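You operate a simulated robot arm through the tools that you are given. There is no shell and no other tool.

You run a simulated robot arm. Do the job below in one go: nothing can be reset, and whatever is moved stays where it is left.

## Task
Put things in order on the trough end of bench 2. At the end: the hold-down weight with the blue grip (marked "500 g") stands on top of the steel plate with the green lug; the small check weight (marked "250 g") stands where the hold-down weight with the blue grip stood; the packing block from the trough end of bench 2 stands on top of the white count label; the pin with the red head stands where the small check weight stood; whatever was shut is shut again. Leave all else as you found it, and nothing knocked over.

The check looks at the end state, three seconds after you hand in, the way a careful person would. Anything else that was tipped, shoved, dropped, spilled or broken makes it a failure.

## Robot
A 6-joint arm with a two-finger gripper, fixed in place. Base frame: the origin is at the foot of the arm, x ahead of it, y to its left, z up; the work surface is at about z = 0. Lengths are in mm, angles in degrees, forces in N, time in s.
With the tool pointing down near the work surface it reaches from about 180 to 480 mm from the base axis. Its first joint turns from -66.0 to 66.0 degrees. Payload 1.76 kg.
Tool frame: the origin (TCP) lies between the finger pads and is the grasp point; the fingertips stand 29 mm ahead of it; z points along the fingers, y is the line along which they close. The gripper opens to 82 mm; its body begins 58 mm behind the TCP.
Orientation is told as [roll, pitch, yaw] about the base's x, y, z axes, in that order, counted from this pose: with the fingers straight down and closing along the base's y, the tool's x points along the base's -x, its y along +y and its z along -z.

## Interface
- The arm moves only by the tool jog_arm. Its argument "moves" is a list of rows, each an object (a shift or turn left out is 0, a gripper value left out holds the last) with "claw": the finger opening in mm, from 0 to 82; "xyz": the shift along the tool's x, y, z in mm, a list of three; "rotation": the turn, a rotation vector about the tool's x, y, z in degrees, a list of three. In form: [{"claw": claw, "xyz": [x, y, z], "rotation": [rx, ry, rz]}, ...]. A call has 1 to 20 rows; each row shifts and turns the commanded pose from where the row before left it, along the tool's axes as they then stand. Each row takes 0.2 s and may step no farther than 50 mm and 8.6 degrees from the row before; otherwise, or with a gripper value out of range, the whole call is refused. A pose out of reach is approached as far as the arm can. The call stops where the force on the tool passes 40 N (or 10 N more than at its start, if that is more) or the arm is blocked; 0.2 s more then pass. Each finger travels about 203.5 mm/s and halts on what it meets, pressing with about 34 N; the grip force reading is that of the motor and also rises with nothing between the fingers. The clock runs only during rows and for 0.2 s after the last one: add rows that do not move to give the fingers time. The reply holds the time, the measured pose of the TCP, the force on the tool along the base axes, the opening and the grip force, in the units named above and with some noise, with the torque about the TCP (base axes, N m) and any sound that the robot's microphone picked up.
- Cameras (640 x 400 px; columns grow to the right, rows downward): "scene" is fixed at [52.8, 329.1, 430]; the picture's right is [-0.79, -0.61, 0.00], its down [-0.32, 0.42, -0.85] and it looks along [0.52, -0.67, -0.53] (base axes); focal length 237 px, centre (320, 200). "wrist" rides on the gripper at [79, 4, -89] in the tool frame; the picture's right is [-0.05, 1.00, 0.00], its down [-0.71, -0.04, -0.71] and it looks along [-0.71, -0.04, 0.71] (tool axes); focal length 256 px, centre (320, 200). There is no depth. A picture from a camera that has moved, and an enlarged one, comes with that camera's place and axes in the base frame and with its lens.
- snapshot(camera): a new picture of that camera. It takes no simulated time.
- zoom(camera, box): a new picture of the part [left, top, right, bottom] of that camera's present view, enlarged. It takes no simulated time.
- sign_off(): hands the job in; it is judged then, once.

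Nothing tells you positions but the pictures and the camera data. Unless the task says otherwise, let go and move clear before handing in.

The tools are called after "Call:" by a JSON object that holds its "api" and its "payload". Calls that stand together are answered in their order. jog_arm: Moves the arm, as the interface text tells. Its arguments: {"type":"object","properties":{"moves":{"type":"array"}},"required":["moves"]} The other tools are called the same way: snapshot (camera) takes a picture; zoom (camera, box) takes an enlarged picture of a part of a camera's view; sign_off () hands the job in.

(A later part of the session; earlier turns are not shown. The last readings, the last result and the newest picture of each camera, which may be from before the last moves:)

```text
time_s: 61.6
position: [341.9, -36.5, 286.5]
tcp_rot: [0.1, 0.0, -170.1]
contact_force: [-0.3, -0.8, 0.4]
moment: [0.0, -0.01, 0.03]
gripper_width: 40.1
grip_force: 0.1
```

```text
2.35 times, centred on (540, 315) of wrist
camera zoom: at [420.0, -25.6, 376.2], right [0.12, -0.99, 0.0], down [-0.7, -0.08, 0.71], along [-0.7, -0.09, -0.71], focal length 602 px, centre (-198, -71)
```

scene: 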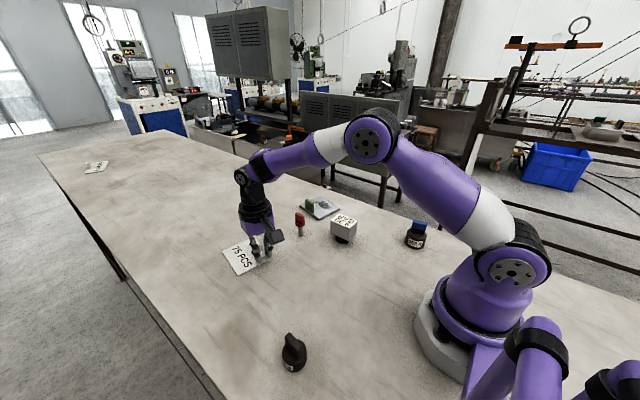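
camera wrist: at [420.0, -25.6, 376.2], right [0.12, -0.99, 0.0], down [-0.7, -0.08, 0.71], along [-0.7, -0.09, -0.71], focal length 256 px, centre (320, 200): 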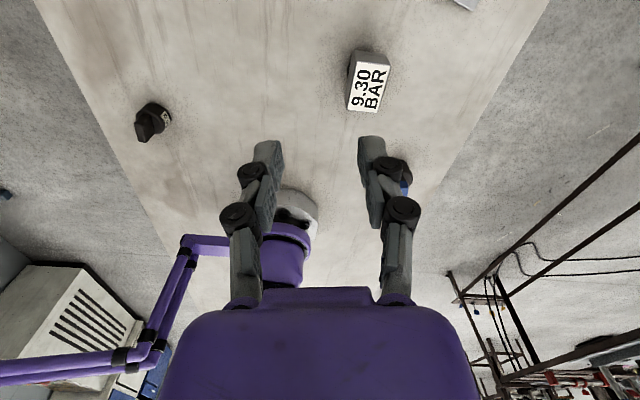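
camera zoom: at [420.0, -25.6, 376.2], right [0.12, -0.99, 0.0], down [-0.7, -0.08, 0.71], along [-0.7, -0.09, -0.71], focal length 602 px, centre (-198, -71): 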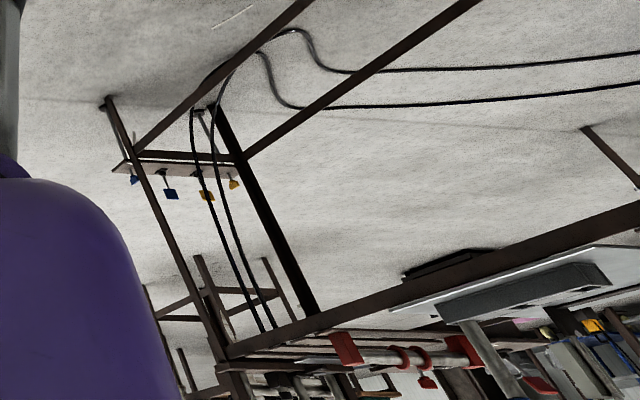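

The bench holds exactly six physical items: two weights, pin, plate, label and the BAR block. The task names six things, and more BAR blocks stand on another bench, which would explain the phrase "from the trough end of bench 2". By elimination the BAR block is the packing block, so I'll start with the chain moves: turn back and go to the 500 g weight.

Call:
{"api": "jog_arm", "payload": {"moves": [{"claw": 60, "rotation": [0, 0, -8.38]}, {"rotation": [0, 0, -8.38]}, {"rotation": [0, 0, -8.38]}, {"rotation": [0, 0, -8.38]}, {"rotation": [0, 0, -8.38]}, {"rotation": [0, 0, -8.38]}, {"rotation": [0, 0, -8.38]}, {"rotation": [0, 0, -8.38]}, {"rotation": [0, 0, -8.38]}, {"rotation": [0, 0, -8.38]}, {"rotation": [0, 0, -8.38]}, {"rotation": [0, 0, -8.38]}, {"rotation": [0, 0, -8.38]}, {"rotation": [0, 0, -8.38]}, {"rotation": [0, 0, -8.38]}, {"rotation": [0, 0, -8.38]}, {"rotation": [0, 0, -8.38]}, {"rotation": [0, 0, -8.38]}, {"rotation": [0, 0, -8.38]}, {"rotation": [0, 0, -8.38]}]}}

Call:
{"api": "snapshot", "payload": {"camera": "wrist"}}

```text
time_s: 65.8
position: [341.5, -36.3, 286.0]
tcp_rot: [-0.1, 0.0, -2.3]
contact_force: [0.9, 0.5, 0.2]
moment: [0.01, -0.01, -0.03]
gripper_width: 60.0
grip_force: 0.0
```

```text
taken
camera wrist: at [262.5, -26.8, 376.6], right [0.09, 1.0, 0.0], down [0.7, -0.06, 0.71], along [0.7, -0.06, -0.71], focal length 256 px, centre (320, 200)
```

wrist: 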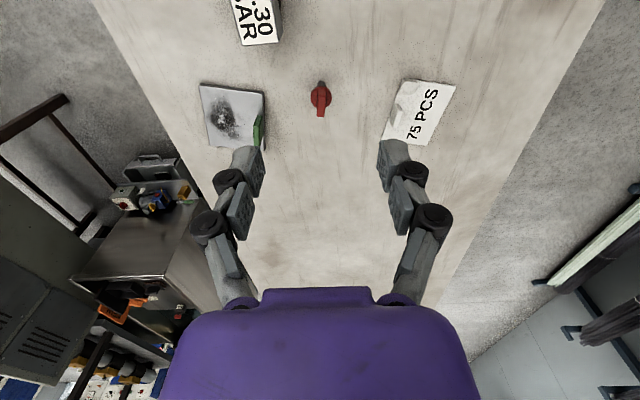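

Call:
{"api": "jog_arm", "payload": {"moves": [{"rotation": [0, 0, -8.25]}, {"rotation": [0, 0, -8.25]}, {"xyz": [32.9, -15.73, 22.3]}, {"xyz": [32.9, -15.73, 22.3]}, {"xyz": [32.9, -15.73, 22.3]}, {"xyz": [32.9, -15.73, 22.3]}, {"xyz": [32.9, -15.73, 22.3]}, {"xyz": [32.9, -15.73, 22.3]}, {"xyz": [32.9, -15.73, 22.3]}, {}]}}

Call:
{"api": "snapshot", "payload": {"camera": "wrist"}}

Call:
{"api": "zoom", "payload": {"camera": "wrist", "box": [270, 40, 370, 150]}}

Call:
{"api": "zoom", "payload": {"camera": "scene", "box": [380, 140, 460, 260]}}

```text
time_s: 68.0
position: [145.3, -199.0, 127.5]
tcp_rot: [0.0, 0.0, 14.2]
contact_force: [0.2, 0.3, -0.7]
moment: [0.04, -0.01, 0.0]
gripper_width: 59.8
grip_force: 0.0
```

```text
taken
camera wrist: at [66.6, -213.4, 218.6], right [-0.19, 0.98, 0.0], down [0.69, 0.14, 0.71], along [0.69, 0.14, -0.71], focal length 256 px, centre (320, 200)
```

wrist: 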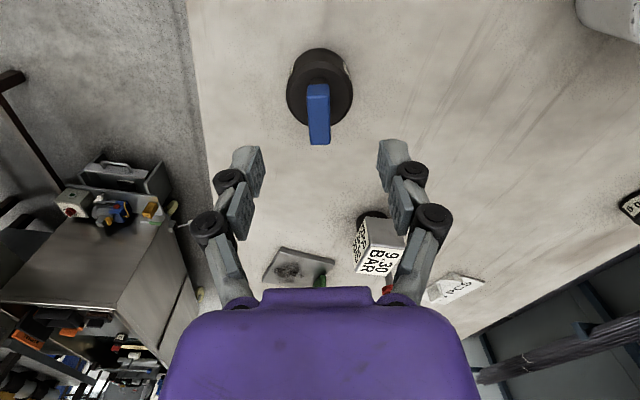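

```text
3.64 times, centred on (320, 95) of wrist
camera zoom: at [66.6, -213.4, 218.6], right [-0.19, 0.98, 0.0], down [0.69, 0.14, 0.71], along [0.69, 0.14, -0.71], focal length 931 px, centre (320, 582)
```

zoom: 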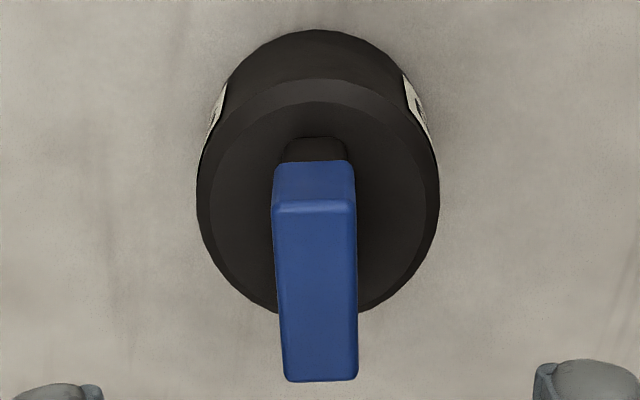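

```text
3.33 times, centred on (420, 200) of scene
camera zoom: at [52.8, 329.1, 430.0], right [-0.79, -0.61, 0.0], down [-0.32, 0.42, -0.85], along [0.52, -0.67, -0.53], focal length 789 px, centre (-13, 200)
```

zoom: 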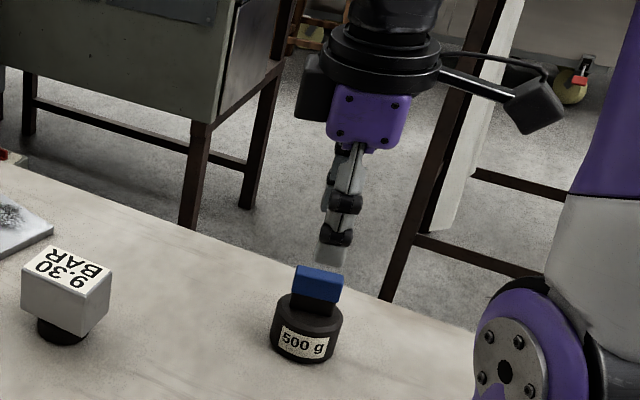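

Aligned over the blue grip. I'll descend and grip it.

Call:
{"api": "jog_arm", "payload": {"moves": [{"xyz": [0, 0, 27]}, {"xyz": [0, 0, 27]}, {}]}}

Call:
{"api": "zoom", "payload": {"camera": "scene", "box": [390, 180, 450, 255]}}

```text
time_s: 68.8
position: [146.5, -197.2, 74.4]
tcp_rot: [-0.1, 0.0, 14.3]
contact_force: [1.2, -0.4, -0.4]
moment: [0.01, 0.04, 0.02]
gripper_width: 60.1
grip_force: 0.1
```

```text
5.33 times, centred on (420, 218) of scene
camera zoom: at [52.8, 329.1, 430.0], right [-0.79, -0.61, 0.0], down [-0.32, 0.42, -0.85], along [0.52, -0.67, -0.53], focal length 1263 px, centre (-213, 107)
```

zoom: 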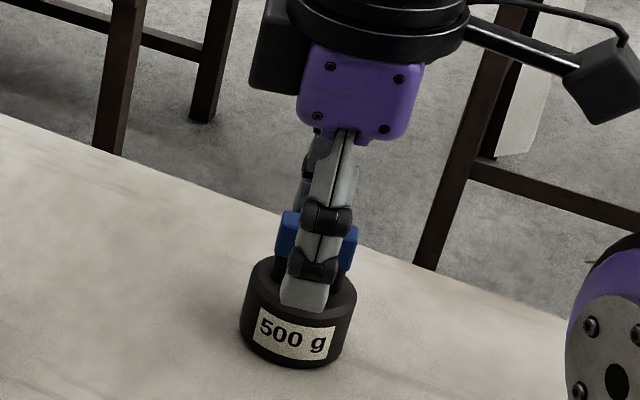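

Call:
{"api": "jog_arm", "payload": {"moves": [{"claw": 8}, {"claw": 8}, {"claw": 8}]}}

Call:
{"api": "jog_arm", "payload": {"moves": [{"xyz": [0, 0, -3]}, {"xyz": [0, 0, -7]}, {}]}}

Call:
{"api": "zoom", "payload": {"camera": "scene", "box": [390, 180, 450, 255]}}

```text
time_s: 69.6
position: [147.1, -197.0, 75.1]
tcp_rot: [-0.2, -0.1, 14.2]
contact_force: [2.4, -3.1, 5.0]
moment: [-0.12, -0.13, -0.06]
gripper_width: 11.7
grip_force: 33.8
```

```text
time_s: 70.4
position: [146.8, -198.4, 85.0]
tcp_rot: [0.0, 0.0, 14.1]
contact_force: [0.8, 0.2, -4.4]
moment: [-0.02, 0.02, -0.01]
gripper_width: 11.3
grip_force: 34.1
```

```text
5.33 times, centred on (420, 218) of scene
camera zoom: at [52.8, 329.1, 430.0], right [-0.79, -0.61, 0.0], down [-0.32, 0.42, -0.85], along [0.52, -0.67, -0.53], focal length 1263 px, centre (-213, 107)
```

zoom: 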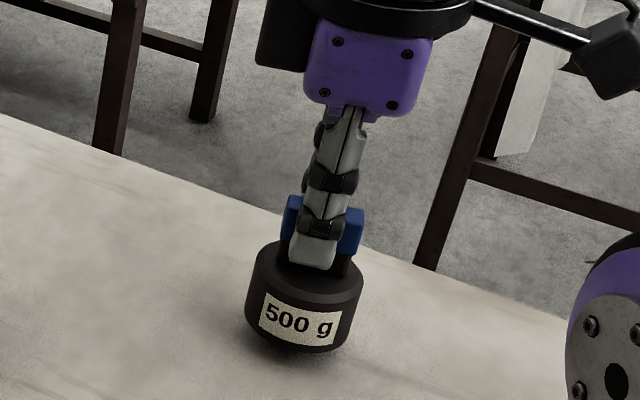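

The 500 g weight is held. I'll carry it to the near-centre of the plate, away from the lug, and stop just above it to check.

Call:
{"api": "jog_arm", "payload": {"moves": [{"xyz": [0, 0, -15]}, {"xyz": [0, 0, -15]}, {"xyz": [-40, -7.6, 0]}, {"xyz": [-40, -7.6, 0]}, {"xyz": [-40, -7.6, 0]}, {"xyz": [-40, -7.6, 0]}, {"xyz": [-40, -7.6, 0]}, {"xyz": [-40, -7.6, 0]}, {"xyz": [-20, -3.8, 10]}, {"xyz": [-21.9, -4, 10]}, {}]}}

Call:
{"api": "zoom", "payload": {"camera": "scene", "box": [270, 140, 370, 230]}}

Call:
{"api": "snapshot", "payload": {"camera": "wrist"}}

Call:
{"api": "zoom", "payload": {"camera": "scene", "box": [390, 205, 450, 255]}}

```text
time_s: 72.8
position: [433.9, -180.6, 93.9]
tcp_rot: [-0.1, 0.1, 14.3]
contact_force: [0.0, -0.2, -5.2]
moment: [-0.03, 0.01, -0.02]
gripper_width: 11.5
grip_force: 34.5
```

```text
4.44 times, centred on (320, 185) of scene
camera zoom: at [52.8, 329.1, 430.0], right [-0.79, -0.61, 0.0], down [-0.32, 0.42, -0.85], along [0.52, -0.67, -0.53], focal length 1052 px, centre (320, 267)
```

zoom: 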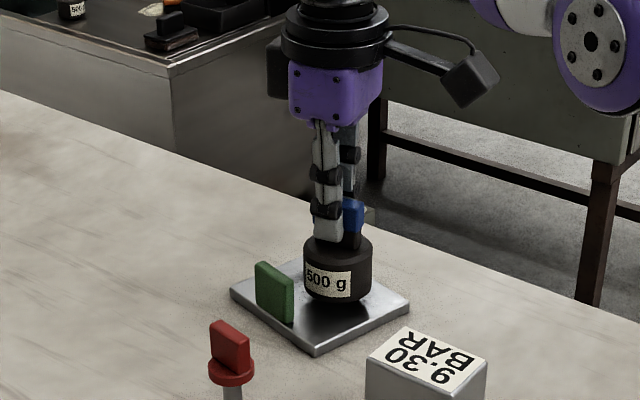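

```text
taken
camera wrist: at [354.2, -195.1, 184.4], right [-0.19, 0.98, 0.0], down [0.69, 0.14, 0.71], along [0.69, 0.14, -0.71], focal length 256 px, centre (320, 200)
```

wrist: 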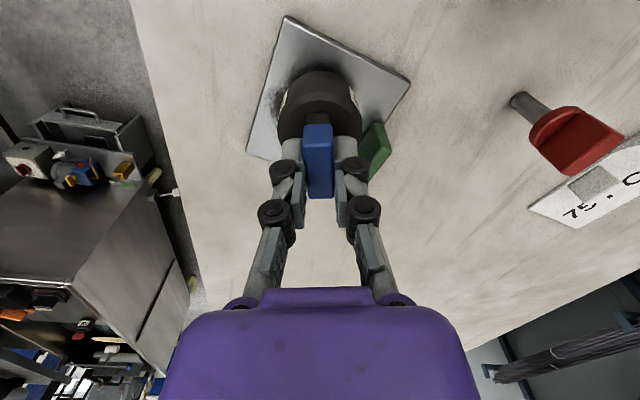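

```text
8.00 times, centred on (420, 230) of scene
camera zoom: at [52.8, 329.1, 430.0], right [-0.79, -0.61, 0.0], down [-0.32, 0.42, -0.85], along [0.52, -0.67, -0.53], focal length 1894 px, centre (-480, -40)
```

zoom: 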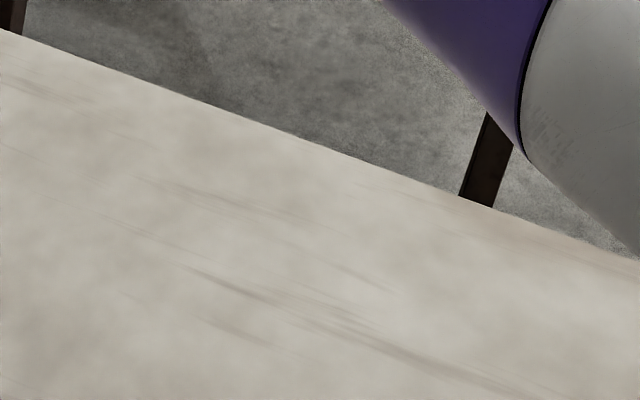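

Call:
{"api": "jog_arm", "payload": {"moves": [{"xyz": [0, 0, 5]}, {"xyz": [0, 0, 3]}, {"xyz": [0, 0, 2]}, {}]}}

Call:
{"api": "zoom", "payload": {"camera": "scene", "box": [290, 170, 360, 230]}}

```text
time_s: 73.8
position: [431.9, -182.9, 85.4]
tcp_rot: [-0.1, 0.0, 14.2]
contact_force: [-0.4, -1.0, -6.2]
moment: [0.02, 0.0, -0.03]
gripper_width: 11.5
grip_force: 33.6
```

```text
6.67 times, centred on (325, 200) of scene
camera zoom: at [52.8, 329.1, 430.0], right [-0.79, -0.61, 0.0], down [-0.32, 0.42, -0.85], along [0.52, -0.67, -0.53], focal length 1579 px, centre (287, 200)
```

zoom: 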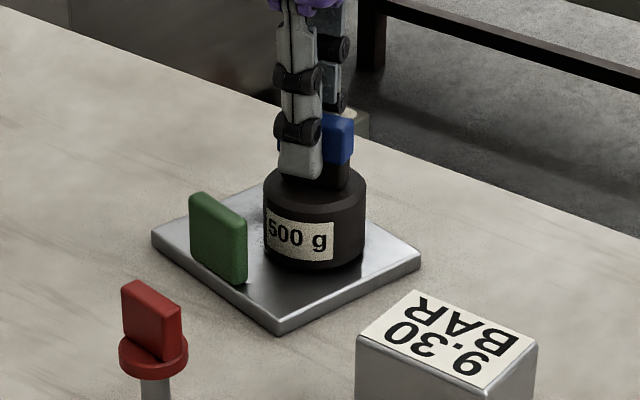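

Call:
{"api": "jog_arm", "payload": {"moves": [{"xyz": [0, 0, 1]}, {"xyz": [0, 0, 1]}, {}]}}

Call:
{"api": "jog_arm", "payload": {"moves": [{"xyz": [0, 0, 1]}, {}]}}

```text
time_s: 74.6
position: [432.4, -181.8, 84.6]
tcp_rot: [-0.1, -0.2, 14.2]
contact_force: [-5.4, -1.0, 8.1]
moment: [-0.06, 0.3, 0.01]
gripper_width: 11.7
grip_force: 33.9
```

```text
time_s: 75.2
position: [433.1, -181.1, 83.6]
tcp_rot: [-0.2, -0.2, 14.2]
contact_force: [-8.7, 3.4, 30.5]
moment: [0.1, 0.44, 0.0]
gripper_width: 11.8
grip_force: 34.2
```

It's down and pressing a bit hard. I'll relieve the push, release gently and check.

Call:
{"api": "jog_arm", "payload": {"moves": [{"xyz": [0, 0, -1.2]}, {}, {"claw": 16}, {"claw": 30}, {"claw": 50}, {}]}}

Call:
{"api": "zoom", "payload": {"camera": "scene", "box": [290, 170, 360, 230]}}

Call:
{"api": "snapshot", "payload": {"camera": "wrist"}}

```text
time_s: 76.6
position: [434.5, -182.5, 85.1]
tcp_rot: [-0.1, -0.1, 14.2]
contact_force: [-1.5, -0.3, -0.6]
moment: [-0.01, 0.0, 0.03]
gripper_width: 50.1
grip_force: 0.0
```

```text
6.67 times, centred on (325, 200) of scene
camera zoom: at [52.8, 329.1, 430.0], right [-0.79, -0.61, 0.0], down [-0.32, 0.42, -0.85], along [0.52, -0.67, -0.53], focal length 1579 px, centre (287, 200)
```

zoom: 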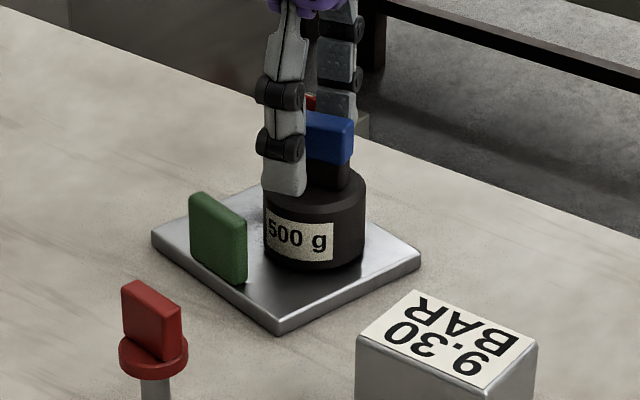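

```text
taken
camera wrist: at [354.0, -196.0, 174.6], right [-0.19, 0.98, 0.0], down [0.69, 0.14, 0.71], along [0.69, 0.14, -0.71], focal length 256 px, centre (320, 200)
```

wrist: 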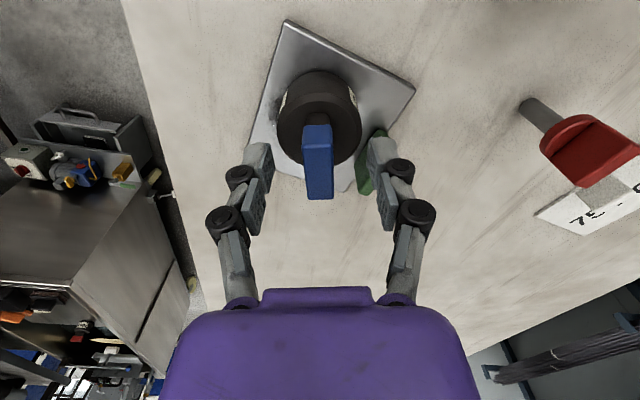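

The 500 g weight stands on the plate. Next is the 250 g check weight: I'll retreat upward and move over to it.

Call:
{"api": "jog_arm", "payload": {"moves": [{"xyz": [0, 0, -15]}, {"xyz": [10, 0, -15]}, {"xyz": [20, 0, -20]}, {"xyz": [25, 0, -20]}, {"xyz": [7.8, 42.8, -1]}, {"xyz": [7.8, 42.8, -1]}, {"xyz": [7.8, 42.8, -1]}, {"xyz": [7.8, 42.8, -1]}, {"xyz": [7.8, 42.8, -1]}, {"xyz": [7.8, 42.8, -1]}, {"xyz": [7.8, 42.8, -1]}, {"xyz": [7.8, 42.8, -1]}, {"xyz": [7.8, 42.8, -1]}, {"xyz": [7.8, 42.8, -1]}, {"rotation": [0, 0, -7.7]}, {"rotation": [0, 0, -7.7]}, {"rotation": [0, 0, -7.7]}, {"rotation": [0, 0, -7.7]}]}}

Call:
{"api": "snapshot", "payload": {"camera": "wrist"}}

Call:
{"api": "zoom", "payload": {"camera": "scene", "box": [270, 325, 320, 380]}}

Call:
{"api": "zoom", "payload": {"camera": "scene", "box": [280, 170, 370, 250]}}

```text
time_s: 80.4
position: [199.5, 201.1, 162.1]
tcp_rot: [-0.1, 0.0, 45.1]
contact_force: [-0.6, -0.4, -0.3]
moment: [0.0, 0.0, 0.0]
gripper_width: 49.9
grip_force: 0.2
```

```text
taken
camera wrist: at [139.3, 149.0, 253.5], right [-0.67, 0.74, 0.0], down [0.52, 0.47, 0.71], along [0.53, 0.47, -0.71], focal length 256 px, centre (320, 200)
```

wrist: 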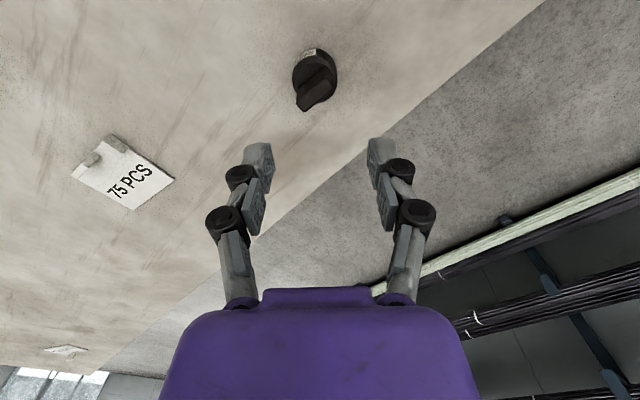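

```text
7.27 times, centred on (295, 352) of scene
camera zoom: at [52.8, 329.1, 430.0], right [-0.79, -0.61, 0.0], down [-0.32, 0.42, -0.85], along [0.52, -0.67, -0.53], focal length 1722 px, centre (502, -909)
```

zoom: 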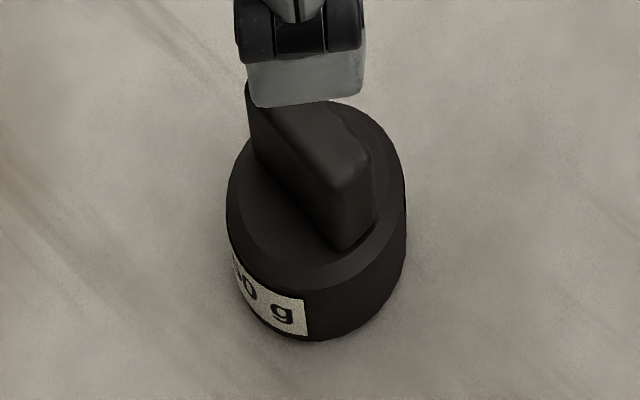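

```text
5.00 times, centred on (325, 210) of scene
camera zoom: at [52.8, 329.1, 430.0], right [-0.79, -0.61, 0.0], down [-0.32, 0.42, -0.85], along [0.52, -0.67, -0.53], focal length 1184 px, centre (295, 150)
```

zoom: 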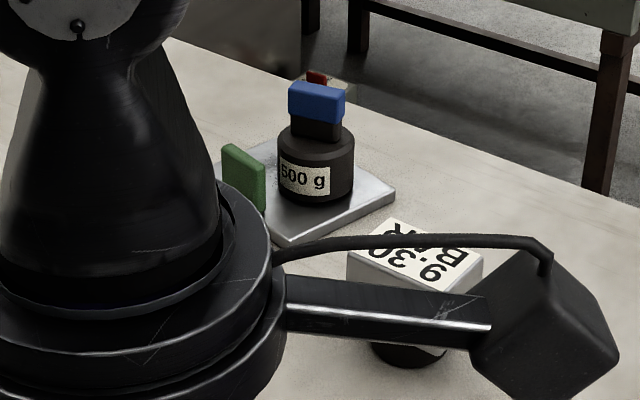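

Call:
{"api": "zoom", "payload": {"camera": "wrist", "box": [280, 35, 350, 120]}}

```text
4.71 times, centred on (315, 78) of wrist
camera zoom: at [139.3, 149.0, 253.5], right [-0.67, 0.74, 0.0], down [0.52, 0.47, 0.71], along [0.53, 0.47, -0.71], focal length 1205 px, centre (344, 776)
```

zoom: 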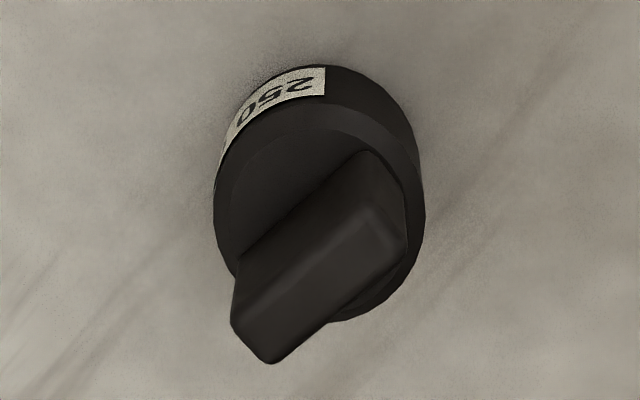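

The 250 g weight's axis is at (204,202). Its grip top is at z≈55 with the long axis at -7°. I'll turn the gripper to match and descend part-way.

Call:
{"api": "jog_arm", "payload": {"moves": [{"rotation": [0, 0, 7.5]}, {"rotation": [0, 0, 7.5]}, {"rotation": [0, 0, 7.5]}, {"rotation": [0, 0, 7.5]}, {"rotation": [0, 0, 7.5]}, {"rotation": [0, 0, 7.5]}, {"rotation": [0, 0, 7.5]}, {"xyz": [-4.1, 1.1, 0]}, {"xyz": [0, 0, 45]}, {}]}}

Call:
{"api": "snapshot", "payload": {"camera": "wrist"}}

Call:
{"api": "zoom", "payload": {"camera": "wrist", "box": [270, 50, 370, 160]}}

Call:
{"api": "zoom", "payload": {"camera": "scene", "box": [250, 290, 340, 390]}}

```text
time_s: 82.6
position: [202.5, 201.6, 118.9]
tcp_rot: [0.1, 0.0, -7.5]
contact_force: [-0.4, -0.3, 0.0]
moment: [-0.02, 0.02, 0.02]
gripper_width: 50.2
grip_force: 0.1
```

```text
taken
camera wrist: at [122.9, 216.8, 209.0], right [0.18, 0.98, 0.0], down [0.69, -0.13, 0.71], along [0.7, -0.13, -0.71], focal length 256 px, centre (320, 200)
```

wrist: 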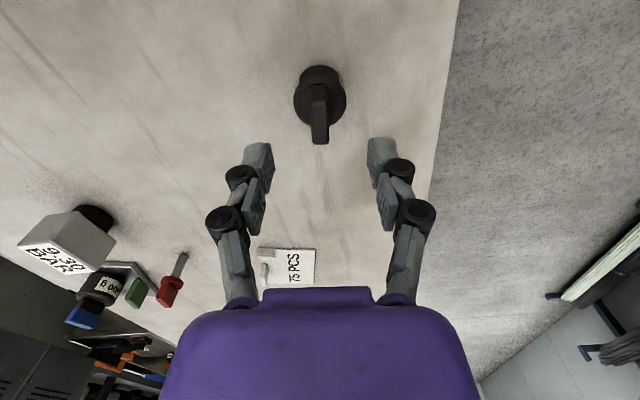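

```text
3.64 times, centred on (320, 105) of wrist
camera zoom: at [122.9, 216.8, 209.0], right [0.18, 0.98, 0.0], down [0.69, -0.13, 0.71], along [0.7, -0.13, -0.71], focal length 931 px, centre (320, 546)
```

zoom: 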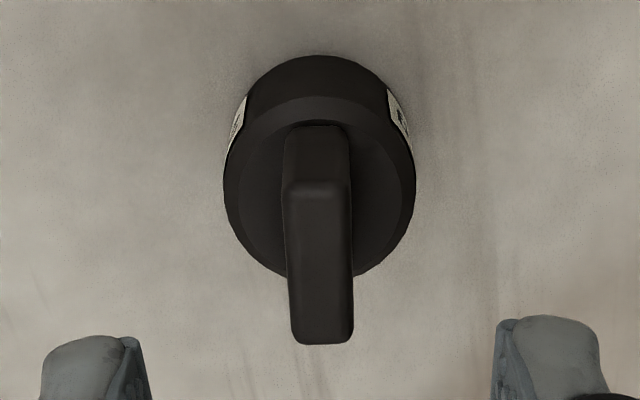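

```text
4.00 times, centred on (295, 340) of scene
camera zoom: at [52.8, 329.1, 430.0], right [-0.79, -0.61, 0.0], down [-0.32, 0.42, -0.85], along [0.52, -0.67, -0.53], focal length 947 px, centre (420, -360)
```

zoom: 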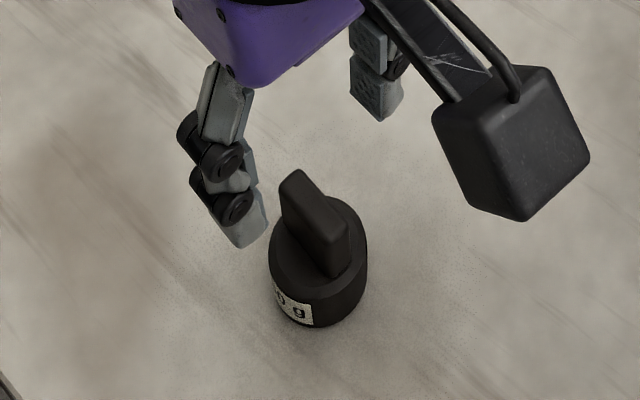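

Call:
{"api": "jog_arm", "payload": {"moves": [{"xyz": [0, 0, 29]}, {"xyz": [0, 0, 29]}, {}]}}

Call:
{"api": "zoom", "payload": {"camera": "scene", "box": [250, 290, 340, 390]}}

```text
time_s: 83.4
position: [200.6, 199.2, 60.1]
tcp_rot: [0.0, -0.1, -7.5]
contact_force: [0.1, 0.9, -0.2]
moment: [0.03, 0.01, 0.02]
gripper_width: 50.0
grip_force: 0.0
```

```text
4.00 times, centred on (295, 340) of scene
camera zoom: at [52.8, 329.1, 430.0], right [-0.79, -0.61, 0.0], down [-0.32, 0.42, -0.85], along [0.52, -0.67, -0.53], focal length 947 px, centre (420, -360)
```

zoom: 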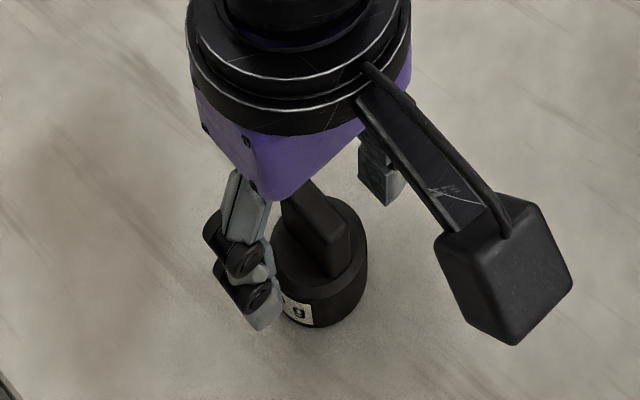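

Call:
{"api": "jog_arm", "payload": {"moves": [{"claw": 5}, {"claw": 5}, {"claw": 5}]}}

Call:
{"api": "jog_arm", "payload": {"moves": [{"xyz": [0, 0, -3]}, {"xyz": [0, 0, -7]}, {}]}}

Call:
{"api": "zoom", "payload": {"camera": "scene", "box": [250, 290, 340, 390]}}

```text
time_s: 84.2
position: [201.3, 199.8, 61.0]
tcp_rot: [0.0, -0.1, -7.5]
contact_force: [1.0, 2.2, 2.1]
moment: [0.05, -0.1, 0.02]
gripper_width: 11.3
grip_force: 34.6
```

```text
time_s: 85.0
position: [201.1, 199.2, 70.4]
tcp_rot: [-0.2, 0.0, -7.5]
contact_force: [-0.1, -0.1, -2.3]
moment: [-0.03, 0.01, 0.05]
gripper_width: 11.6
grip_force: 34.5
```

```text
4.00 times, centred on (295, 340) of scene
camera zoom: at [52.8, 329.2, 430.0], right [-0.79, -0.61, 0.0], down [-0.32, 0.42, -0.85], along [0.52, -0.67, -0.53], focal length 947 px, centre (420, -360)
```

zoom: 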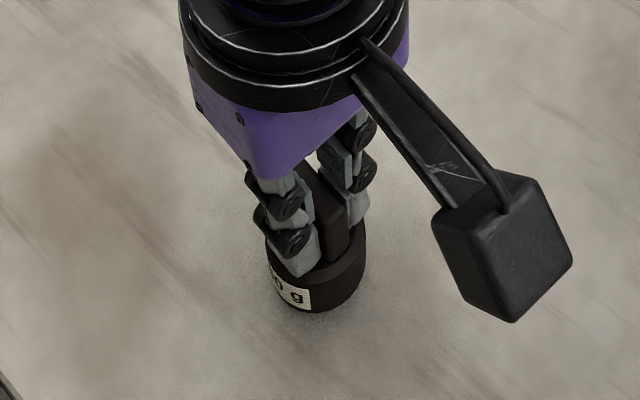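

The 250 g weight is held. I'll carry it around the front to where the 500 g weight stood, (145,-199.5), staying clear of the gauge block.

Call:
{"api": "jog_arm", "payload": {"moves": [{"xyz": [0, 0, -30]}, {"xyz": [0, 0, -30]}, {"xyz": [-26.35, -39.3, 0]}, {"xyz": [-26.35, -39.3, 0]}, {"xyz": [-26.35, -39.3, 0]}, {"xyz": [-26.35, -39.3, 0]}, {"xyz": [18.15, -41, 0]}, {"xyz": [18.15, -41, 0]}, {"xyz": [18.15, -41, 0]}, {"xyz": [18.15, -41, 0]}, {"xyz": [18.15, -41, 0]}, {"xyz": [18.15, -41, 0]}, {}]}}

Call:
{"api": "snapshot", "payload": {"camera": "wrist"}}

Call:
{"api": "snapshot", "payload": {"camera": "scene"}}

```text
time_s: 87.8
position: [147.1, -198.5, 130.5]
tcp_rot: [0.1, -0.1, -7.4]
contact_force: [0.0, 0.6, -3.6]
moment: [0.01, 0.03, -0.01]
gripper_width: 11.5
grip_force: 34.1
```

```text
taken
camera wrist: at [68.9, -182.7, 220.7], right [0.18, 0.98, 0.0], down [0.69, -0.13, 0.71], along [0.7, -0.13, -0.71], focal length 256 px, centre (320, 200)
```

wrist: 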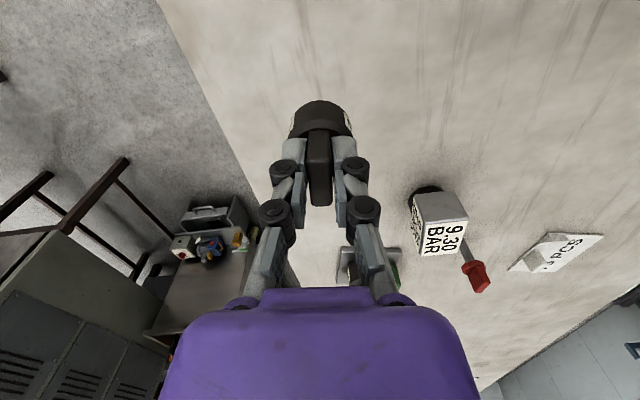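

```text
taken
```

scene: 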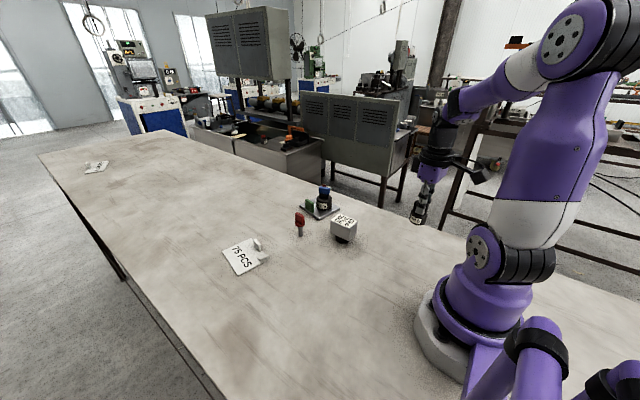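

Call:
{"api": "jog_arm", "payload": {"moves": [{"xyz": [3, -0.8, 30]}, {"xyz": [0, 0, 30]}, {"xyz": [0, 0, 6]}, {}]}}

Call:
{"api": "zoom", "payload": {"camera": "scene", "box": [390, 205, 450, 255]}}

```text
time_s: 88.8
position: [145.2, -198.1, 65.1]
tcp_rot: [0.0, -0.1, -7.5]
contact_force: [-0.4, -0.2, -2.9]
moment: [-0.02, 0.0, -0.01]
gripper_width: 11.7
grip_force: 33.9
```

```text
8.00 times, centred on (420, 230) of scene
camera zoom: at [52.8, 329.1, 430.0], right [-0.79, -0.61, 0.0], down [-0.32, 0.42, -0.85], along [0.52, -0.67, -0.53], focal length 1894 px, centre (-480, -40)
```

zoom: 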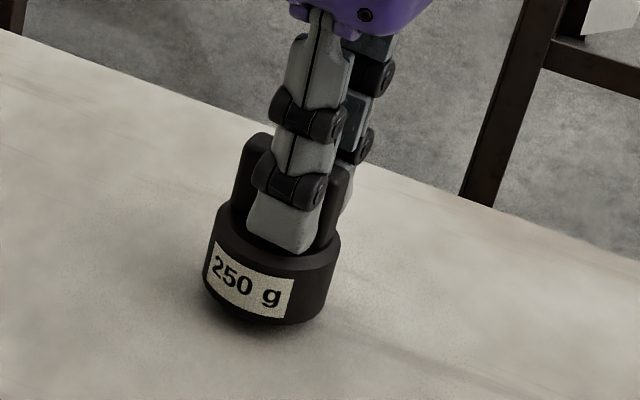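

Call:
{"api": "jog_arm", "payload": {"moves": [{"xyz": [2.9, -1.2, 0]}, {"xyz": [0, 0, 2]}, {"xyz": [0, 0, 1]}, {}]}}

Call:
{"api": "zoom", "payload": {"camera": "scene", "box": [390, 205, 450, 255]}}

```text
time_s: 89.8
position: [140.6, -199.6, 61.4]
tcp_rot: [0.0, 0.1, -7.5]
contact_force: [-0.2, -0.2, -2.9]
moment: [0.0, 0.01, 0.02]
gripper_width: 11.6
grip_force: 33.5
```

```text
8.00 times, centred on (420, 230) of scene
camera zoom: at [52.8, 329.1, 430.0], right [-0.79, -0.61, 0.0], down [-0.32, 0.42, -0.85], along [0.52, -0.67, -0.53], focal length 1894 px, centre (-480, -40)
```

zoom: 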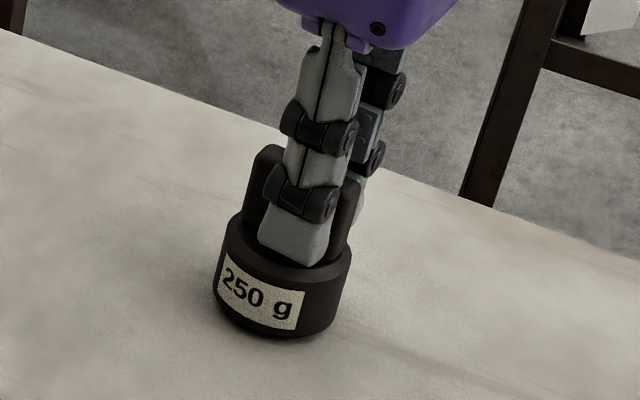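

Call:
{"api": "jog_arm", "payload": {"moves": [{"xyz": [0, 0, 0.8]}, {}]}}

Call:
{"api": "jog_arm", "payload": {"moves": [{"xyz": [0, 0, 0.7]}, {}]}}

```text
time_s: 90.4
position: [141.4, -199.2, 60.8]
tcp_rot: [0.0, -0.1, -7.4]
contact_force: [-0.1, 0.1, -1.9]
moment: [-0.01, 0.01, 0.04]
gripper_width: 11.4
grip_force: 34.3
```

```text
time_s: 91.0
position: [140.8, -199.5, 60.1]
tcp_rot: [-0.1, -0.2, -7.5]
contact_force: [-2.4, 2.4, 7.3]
moment: [0.1, -0.04, 0.04]
gripper_width: 11.5
grip_force: 34.1
```

Touchdown (force reversed). I'll release gently and check.

Call:
{"api": "jog_arm", "payload": {"moves": [{"xyz": [0, 0, -0.4]}, {"claw": 16}, {"claw": 30}, {"claw": 44}, {}]}}

Call:
{"api": "zoom", "payload": {"camera": "scene", "box": [390, 205, 450, 255]}}

```text
time_s: 92.2
position: [141.7, -199.8, 62.3]
tcp_rot: [0.0, -0.1, -7.5]
contact_force: [-0.1, 0.6, 0.2]
moment: [0.0, 0.02, 0.0]
gripper_width: 43.8
grip_force: 0.2
```

```text
8.00 times, centred on (420, 230) of scene
camera zoom: at [52.8, 329.1, 430.0], right [-0.79, -0.61, 0.0], down [-0.32, 0.42, -0.85], along [0.52, -0.67, -0.53], focal length 1894 px, centre (-480, -40)
```

zoom: 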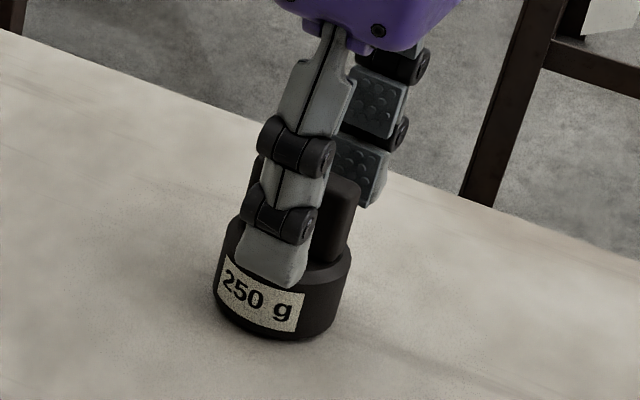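

The 250 g weight now stands on the 500 g weight's old spot. Next is the pin, so I'll rise and move near it for a close look.

Call:
{"api": "jog_arm", "payload": {"moves": [{"xyz": [0, 0, -45]}, {"xyz": [0, 0, -45]}, {"xyz": [-30.8, 27.5, 0]}, {"xyz": [-30.8, 27.5, 0]}, {"xyz": [-30.8, 27.5, 0]}, {"xyz": [-30.8, 27.5, 0]}, {"xyz": [-30.8, 27.5, 0]}, {"xyz": [-30.8, 27.5, 0]}, {"xyz": [-30.8, 27.5, 0]}, {}]}}

Call:
{"api": "snapshot", "payload": {"camera": "wrist"}}

Call:
{"api": "zoom", "payload": {"camera": "wrist", "box": [270, 60, 370, 160]}}

Call:
{"api": "zoom", "payload": {"camera": "scene", "box": [285, 200, 320, 245]}}

Call:
{"api": "zoom", "payload": {"camera": "scene", "box": [390, 205, 450, 255]}}

```text
time_s: 94.4
position: [379.4, -38.1, 153.1]
tcp_rot: [0.0, 0.0, -7.5]
contact_force: [0.1, 0.4, 0.9]
moment: [-0.01, 0.02, 0.0]
gripper_width: 44.0
grip_force: 0.0
```

```text
taken
camera wrist: at [301.1, -21.8, 243.0], right [0.18, 0.98, 0.0], down [0.69, -0.13, 0.71], along [0.7, -0.13, -0.71], focal length 256 px, centre (320, 200)
```

wrist: 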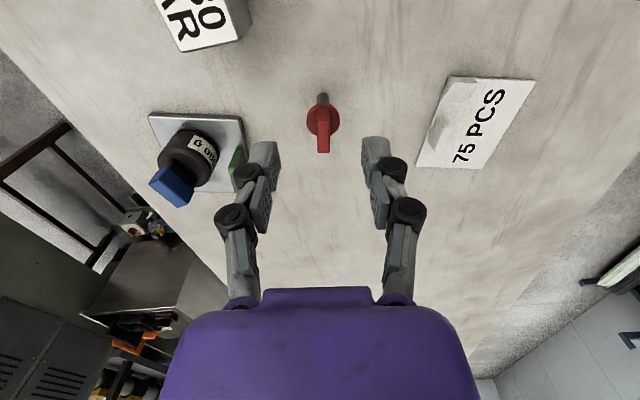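

```text
4.00 times, centred on (320, 110) of wrist
camera zoom: at [301.1, -21.8, 243.0], right [0.18, 0.98, 0.0], down [0.69, -0.13, 0.71], along [0.7, -0.13, -0.71], focal length 1024 px, centre (320, 560)
```

zoom: 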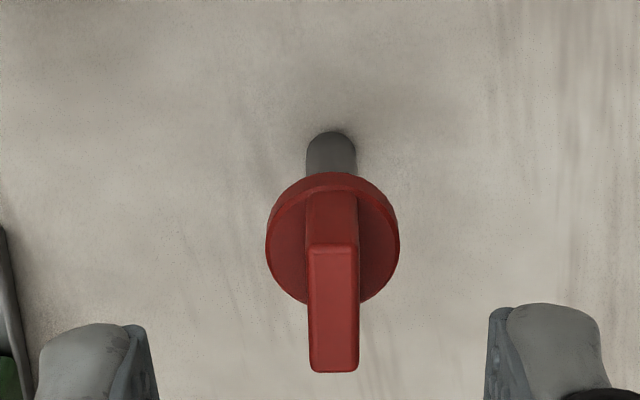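

```text
8.89 times, centred on (302, 222) of scene
camera zoom: at [52.8, 329.2, 430.0], right [-0.79, -0.61, 0.0], down [-0.32, 0.42, -0.85], along [0.52, -0.67, -0.53], focal length 2105 px, centre (476, 0)
```

zoom: 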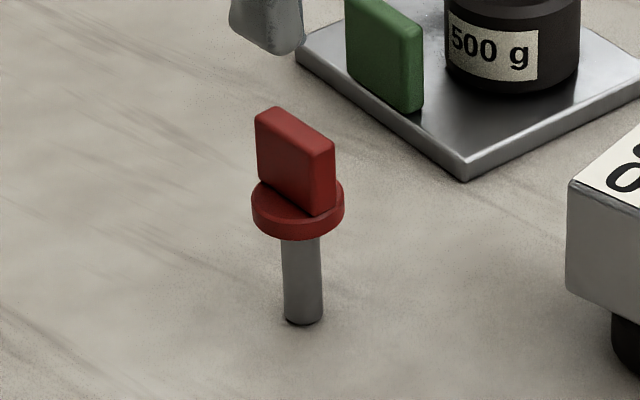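

```text
8.00 times, centred on (420, 230) of scene
camera zoom: at [52.8, 329.2, 430.0], right [-0.79, -0.61, 0.0], down [-0.32, 0.42, -0.85], along [0.52, -0.67, -0.53], focal length 1894 px, centre (-480, -40)
```

zoom: 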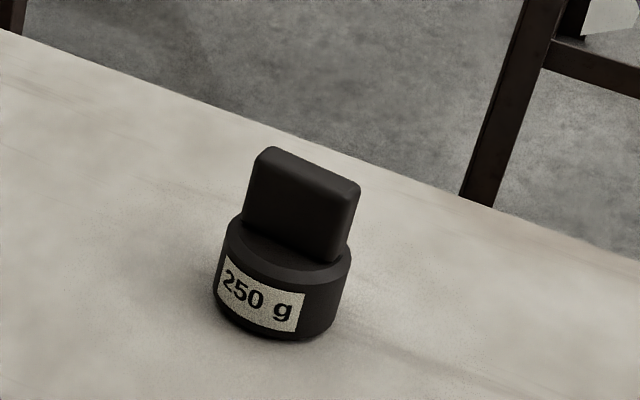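

The pin's head is centred at (405,-38): top z≈69.5, about 27x10 mm, long axis at -9°. I'll align, then descend to grip the head above its collar.

Call:
{"api": "jog_arm", "payload": {"moves": [{"rotation": [0, 0, 1.4]}, {"xyz": [-25.2, 3.9, 0]}, {"xyz": [0, 0, 35]}, {}]}}

Call:
{"api": "zoom", "payload": {"camera": "wrist", "box": [260, 60, 380, 180]}}

Call:
{"api": "zoom", "payload": {"camera": "scene", "box": [270, 170, 340, 245]}}

```text
time_s: 95.4
position: [405.5, -37.3, 116.0]
tcp_rot: [0.1, -0.2, -8.8]
contact_force: [0.1, -0.4, -0.5]
moment: [-0.03, -0.02, 0.0]
gripper_width: 43.7
grip_force: 0.2
```

```text
3.33 times, centred on (320, 120) of wrist
camera zoom: at [327.7, -19.6, 206.3], right [0.21, 0.98, 0.0], down [0.69, -0.15, 0.71], along [0.69, -0.15, -0.71], focal length 853 px, centre (320, 467)
```

zoom: 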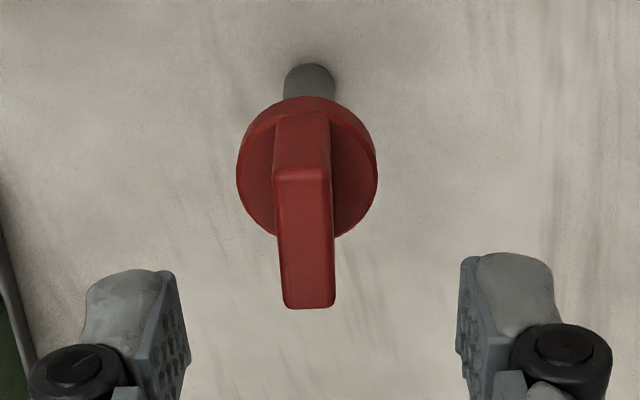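

```text
5.33 times, centred on (305, 208) of scene
camera zoom: at [52.8, 329.1, 430.0], right [-0.79, -0.61, 0.0], down [-0.32, 0.42, -0.85], along [0.52, -0.67, -0.53], focal length 1263 px, centre (400, 160)
```

zoom: 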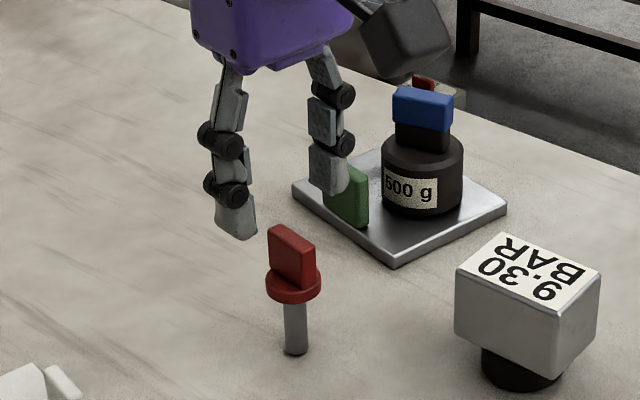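

Call:
{"api": "jog_arm", "payload": {"moves": [{"xyz": [0, -2.5, 15]}, {}]}}

Call:
{"api": "zoom", "payload": {"camera": "wrist", "box": [260, 60, 380, 180]}}

```text
time_s: 96.0
position: [405.3, -39.6, 100.2]
tcp_rot: [0.0, 0.0, -8.9]
contact_force: [-0.1, -0.5, 0.1]
moment: [0.01, -0.04, 0.01]
gripper_width: 43.8
grip_force: 0.2
```

```text
3.33 times, centred on (320, 120) of wrist
camera zoom: at [327.4, -22.1, 191.6], right [0.21, 0.98, 0.0], down [0.69, -0.15, 0.71], along [0.69, -0.15, -0.71], focal length 853 px, centre (320, 467)
```

zoom: 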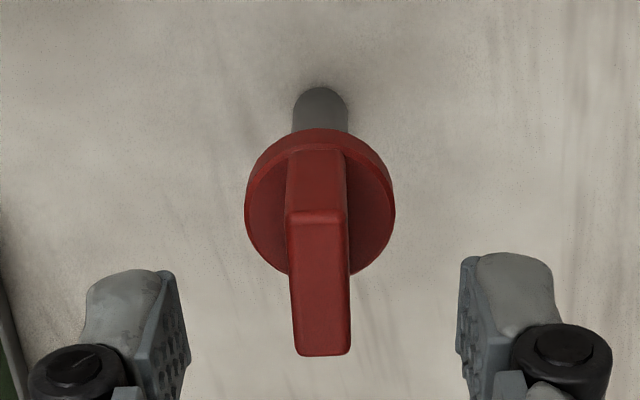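

Call:
{"api": "jog_arm", "payload": {"moves": [{"xyz": [0, 0, 12]}, {"xyz": [0, 0, 11]}, {}]}}

Call:
{"api": "zoom", "payload": {"camera": "scene", "box": [280, 185, 325, 245]}}

Call:
{"api": "zoom", "payload": {"camera": "wrist", "box": [240, 60, 400, 220]}}

```text
time_s: 96.8
position: [405.3, -40.5, 77.6]
tcp_rot: [0.0, -0.1, -8.9]
contact_force: [0.0, 0.2, 0.1]
moment: [0.03, -0.01, 0.01]
gripper_width: 44.1
grip_force: 0.0
```

```text
6.67 times, centred on (302, 215) of scene
camera zoom: at [52.8, 329.1, 430.0], right [-0.79, -0.61, 0.0], down [-0.32, 0.42, -0.85], along [0.52, -0.67, -0.53], focal length 1579 px, centre (437, 100)
```

zoom: 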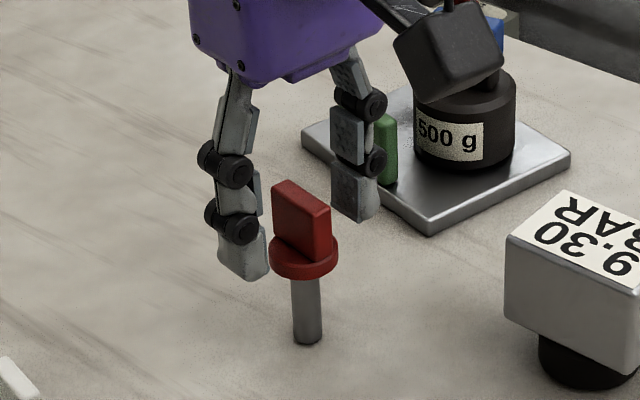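

```text
2.50 times, centred on (320, 140) of wrist
camera zoom: at [326.7, -21.4, 167.8], right [0.21, 0.98, 0.0], down [0.69, -0.15, 0.71], along [0.69, -0.15, -0.71], focal length 640 px, centre (320, 350)
```

zoom: 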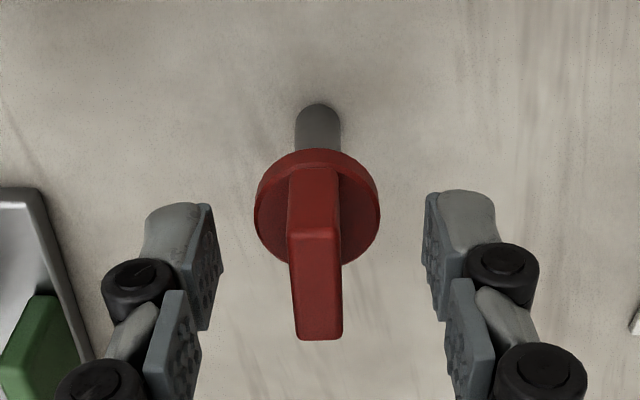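

Call:
{"api": "jog_arm", "payload": {"moves": [{"claw": 20}, {"claw": 15}, {"claw": 12}, {"claw": 10}, {"claw": 8}, {"claw": 4}, {"claw": 4}]}}

Call:
{"api": "zoom", "payload": {"camera": "scene", "box": [280, 185, 325, 245]}}

```text
time_s: 98.4
position: [405.5, -37.5, 79.0]
tcp_rot: [0.0, 0.0, -9.0]
contact_force: [0.3, -0.7, -0.1]
moment: [0.01, -0.03, 0.02]
gripper_width: 8.8
grip_force: 34.0
```

```text
6.67 times, centred on (302, 215) of scene
camera zoom: at [52.8, 329.1, 430.0], right [-0.79, -0.61, 0.0], down [-0.32, 0.42, -0.85], along [0.52, -0.67, -0.53], focal length 1579 px, centre (437, 100)
```

zoom: 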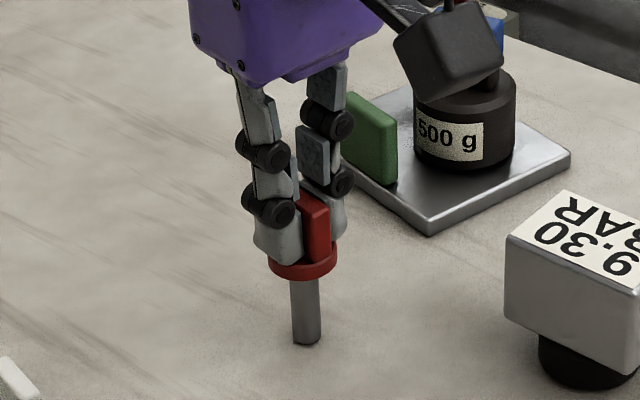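

Call:
{"api": "jog_arm", "payload": {"moves": [{"xyz": [0, 0, -5]}, {"xyz": [0, 0, -15]}, {}]}}

Call:
{"api": "zoom", "payload": {"camera": "scene", "box": [280, 185, 325, 245]}}

```text
time_s: 99.2
position: [404.5, -40.8, 98.8]
tcp_rot: [0.0, 0.0, -8.7]
contact_force: [0.9, 0.2, -1.5]
moment: [0.01, 0.04, -0.01]
gripper_width: 9.1
grip_force: 33.8
```

```text
6.67 times, centred on (302, 215) of scene
camera zoom: at [52.8, 329.1, 430.0], right [-0.79, -0.61, 0.0], down [-0.32, 0.42, -0.85], along [0.52, -0.67, -0.53], focal length 1579 px, centre (437, 100)
```

zoom: 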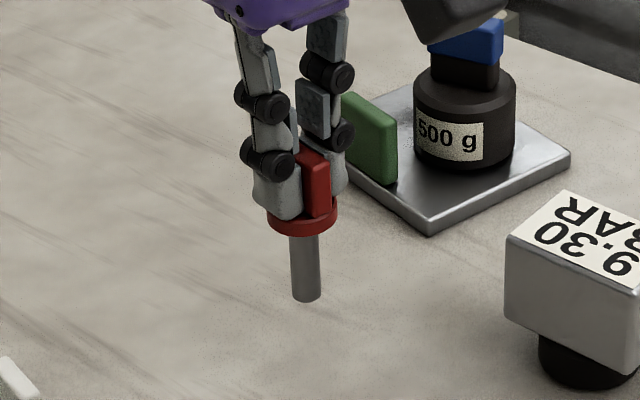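

The pin is lifted and upright. I'll carry it to the 250 g weight's old spot at (204,202).

Call:
{"api": "jog_arm", "payload": {"moves": [{"xyz": [0, 0, -25]}, {"xyz": [29.6, 25.6, 0]}, {"xyz": [29.6, 25.6, 0]}, {"xyz": [29.6, 25.6, 0]}, {"xyz": [29.6, 25.6, 0]}, {"xyz": [29.6, 25.6, 0]}, {"xyz": [29.6, 25.6, 0]}, {"xyz": [29.6, 25.6, 0]}, {"xyz": [29.6, 25.6, 0]}, {}]}}

Call:
{"api": "snapshot", "payload": {"camera": "scene"}}

Call:
{"api": "snapshot", "payload": {"camera": "wrist"}}

```text
time_s: 101.4
position: [202.8, 201.3, 121.2]
tcp_rot: [0.0, -0.1, -8.8]
contact_force: [0.5, -0.4, -0.4]
moment: [0.04, 0.01, -0.02]
gripper_width: 8.9
grip_force: 34.5
```

```text
taken
```

scene: 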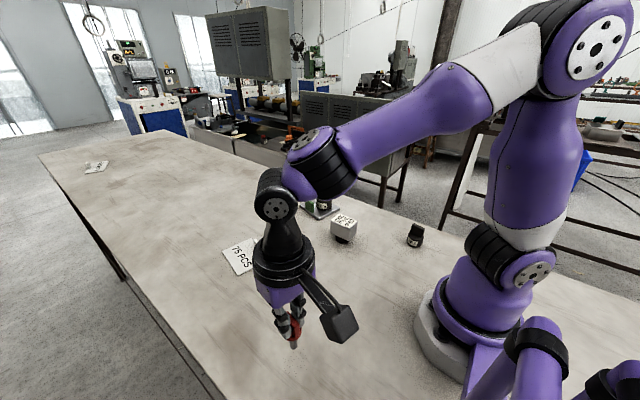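

```text
taken
camera wrist: at [125.1, 219.1, 212.6], right [0.21, 0.98, 0.0], down [0.69, -0.15, 0.71], along [0.69, -0.15, -0.71], focal length 256 px, centre (320, 200)
```

wrist: 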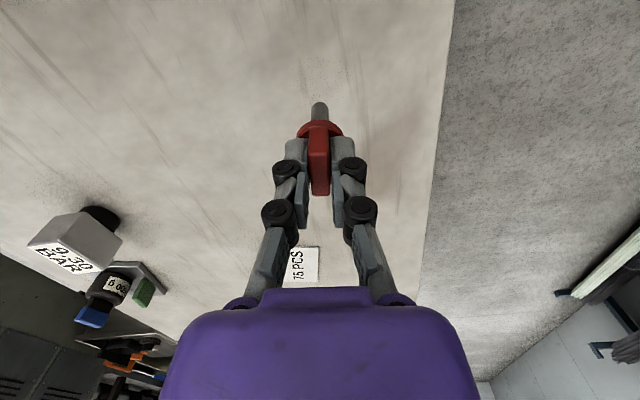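

Call:
{"api": "jog_arm", "payload": {"moves": [{"xyz": [0, 0, 20]}, {"xyz": [0, 0, 17]}, {}]}}

Call:
{"api": "zoom", "payload": {"camera": "scene", "box": [240, 310, 340, 390]}}

```text
time_s: 102.2
position: [203.3, 201.3, 85.7]
tcp_rot: [0.0, 0.0, -8.9]
contact_force: [-0.3, -0.2, 0.1]
moment: [0.01, 0.0, -0.03]
gripper_width: 8.9
grip_force: 34.6
```

```text
5.00 times, centred on (290, 350) of scene
camera zoom: at [52.8, 329.1, 430.0], right [-0.79, -0.61, 0.0], down [-0.32, 0.42, -0.85], along [0.52, -0.67, -0.53], focal length 1184 px, centre (470, -550)
```

zoom: 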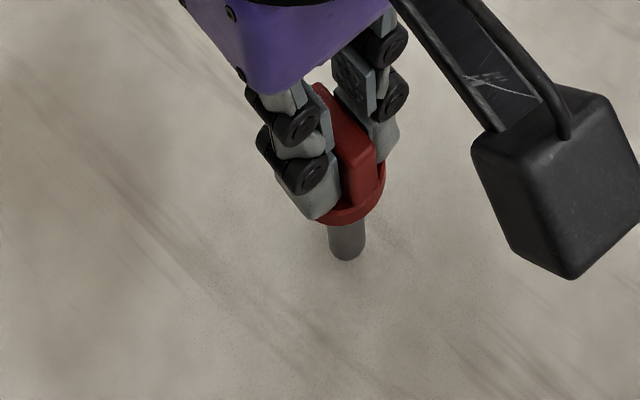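

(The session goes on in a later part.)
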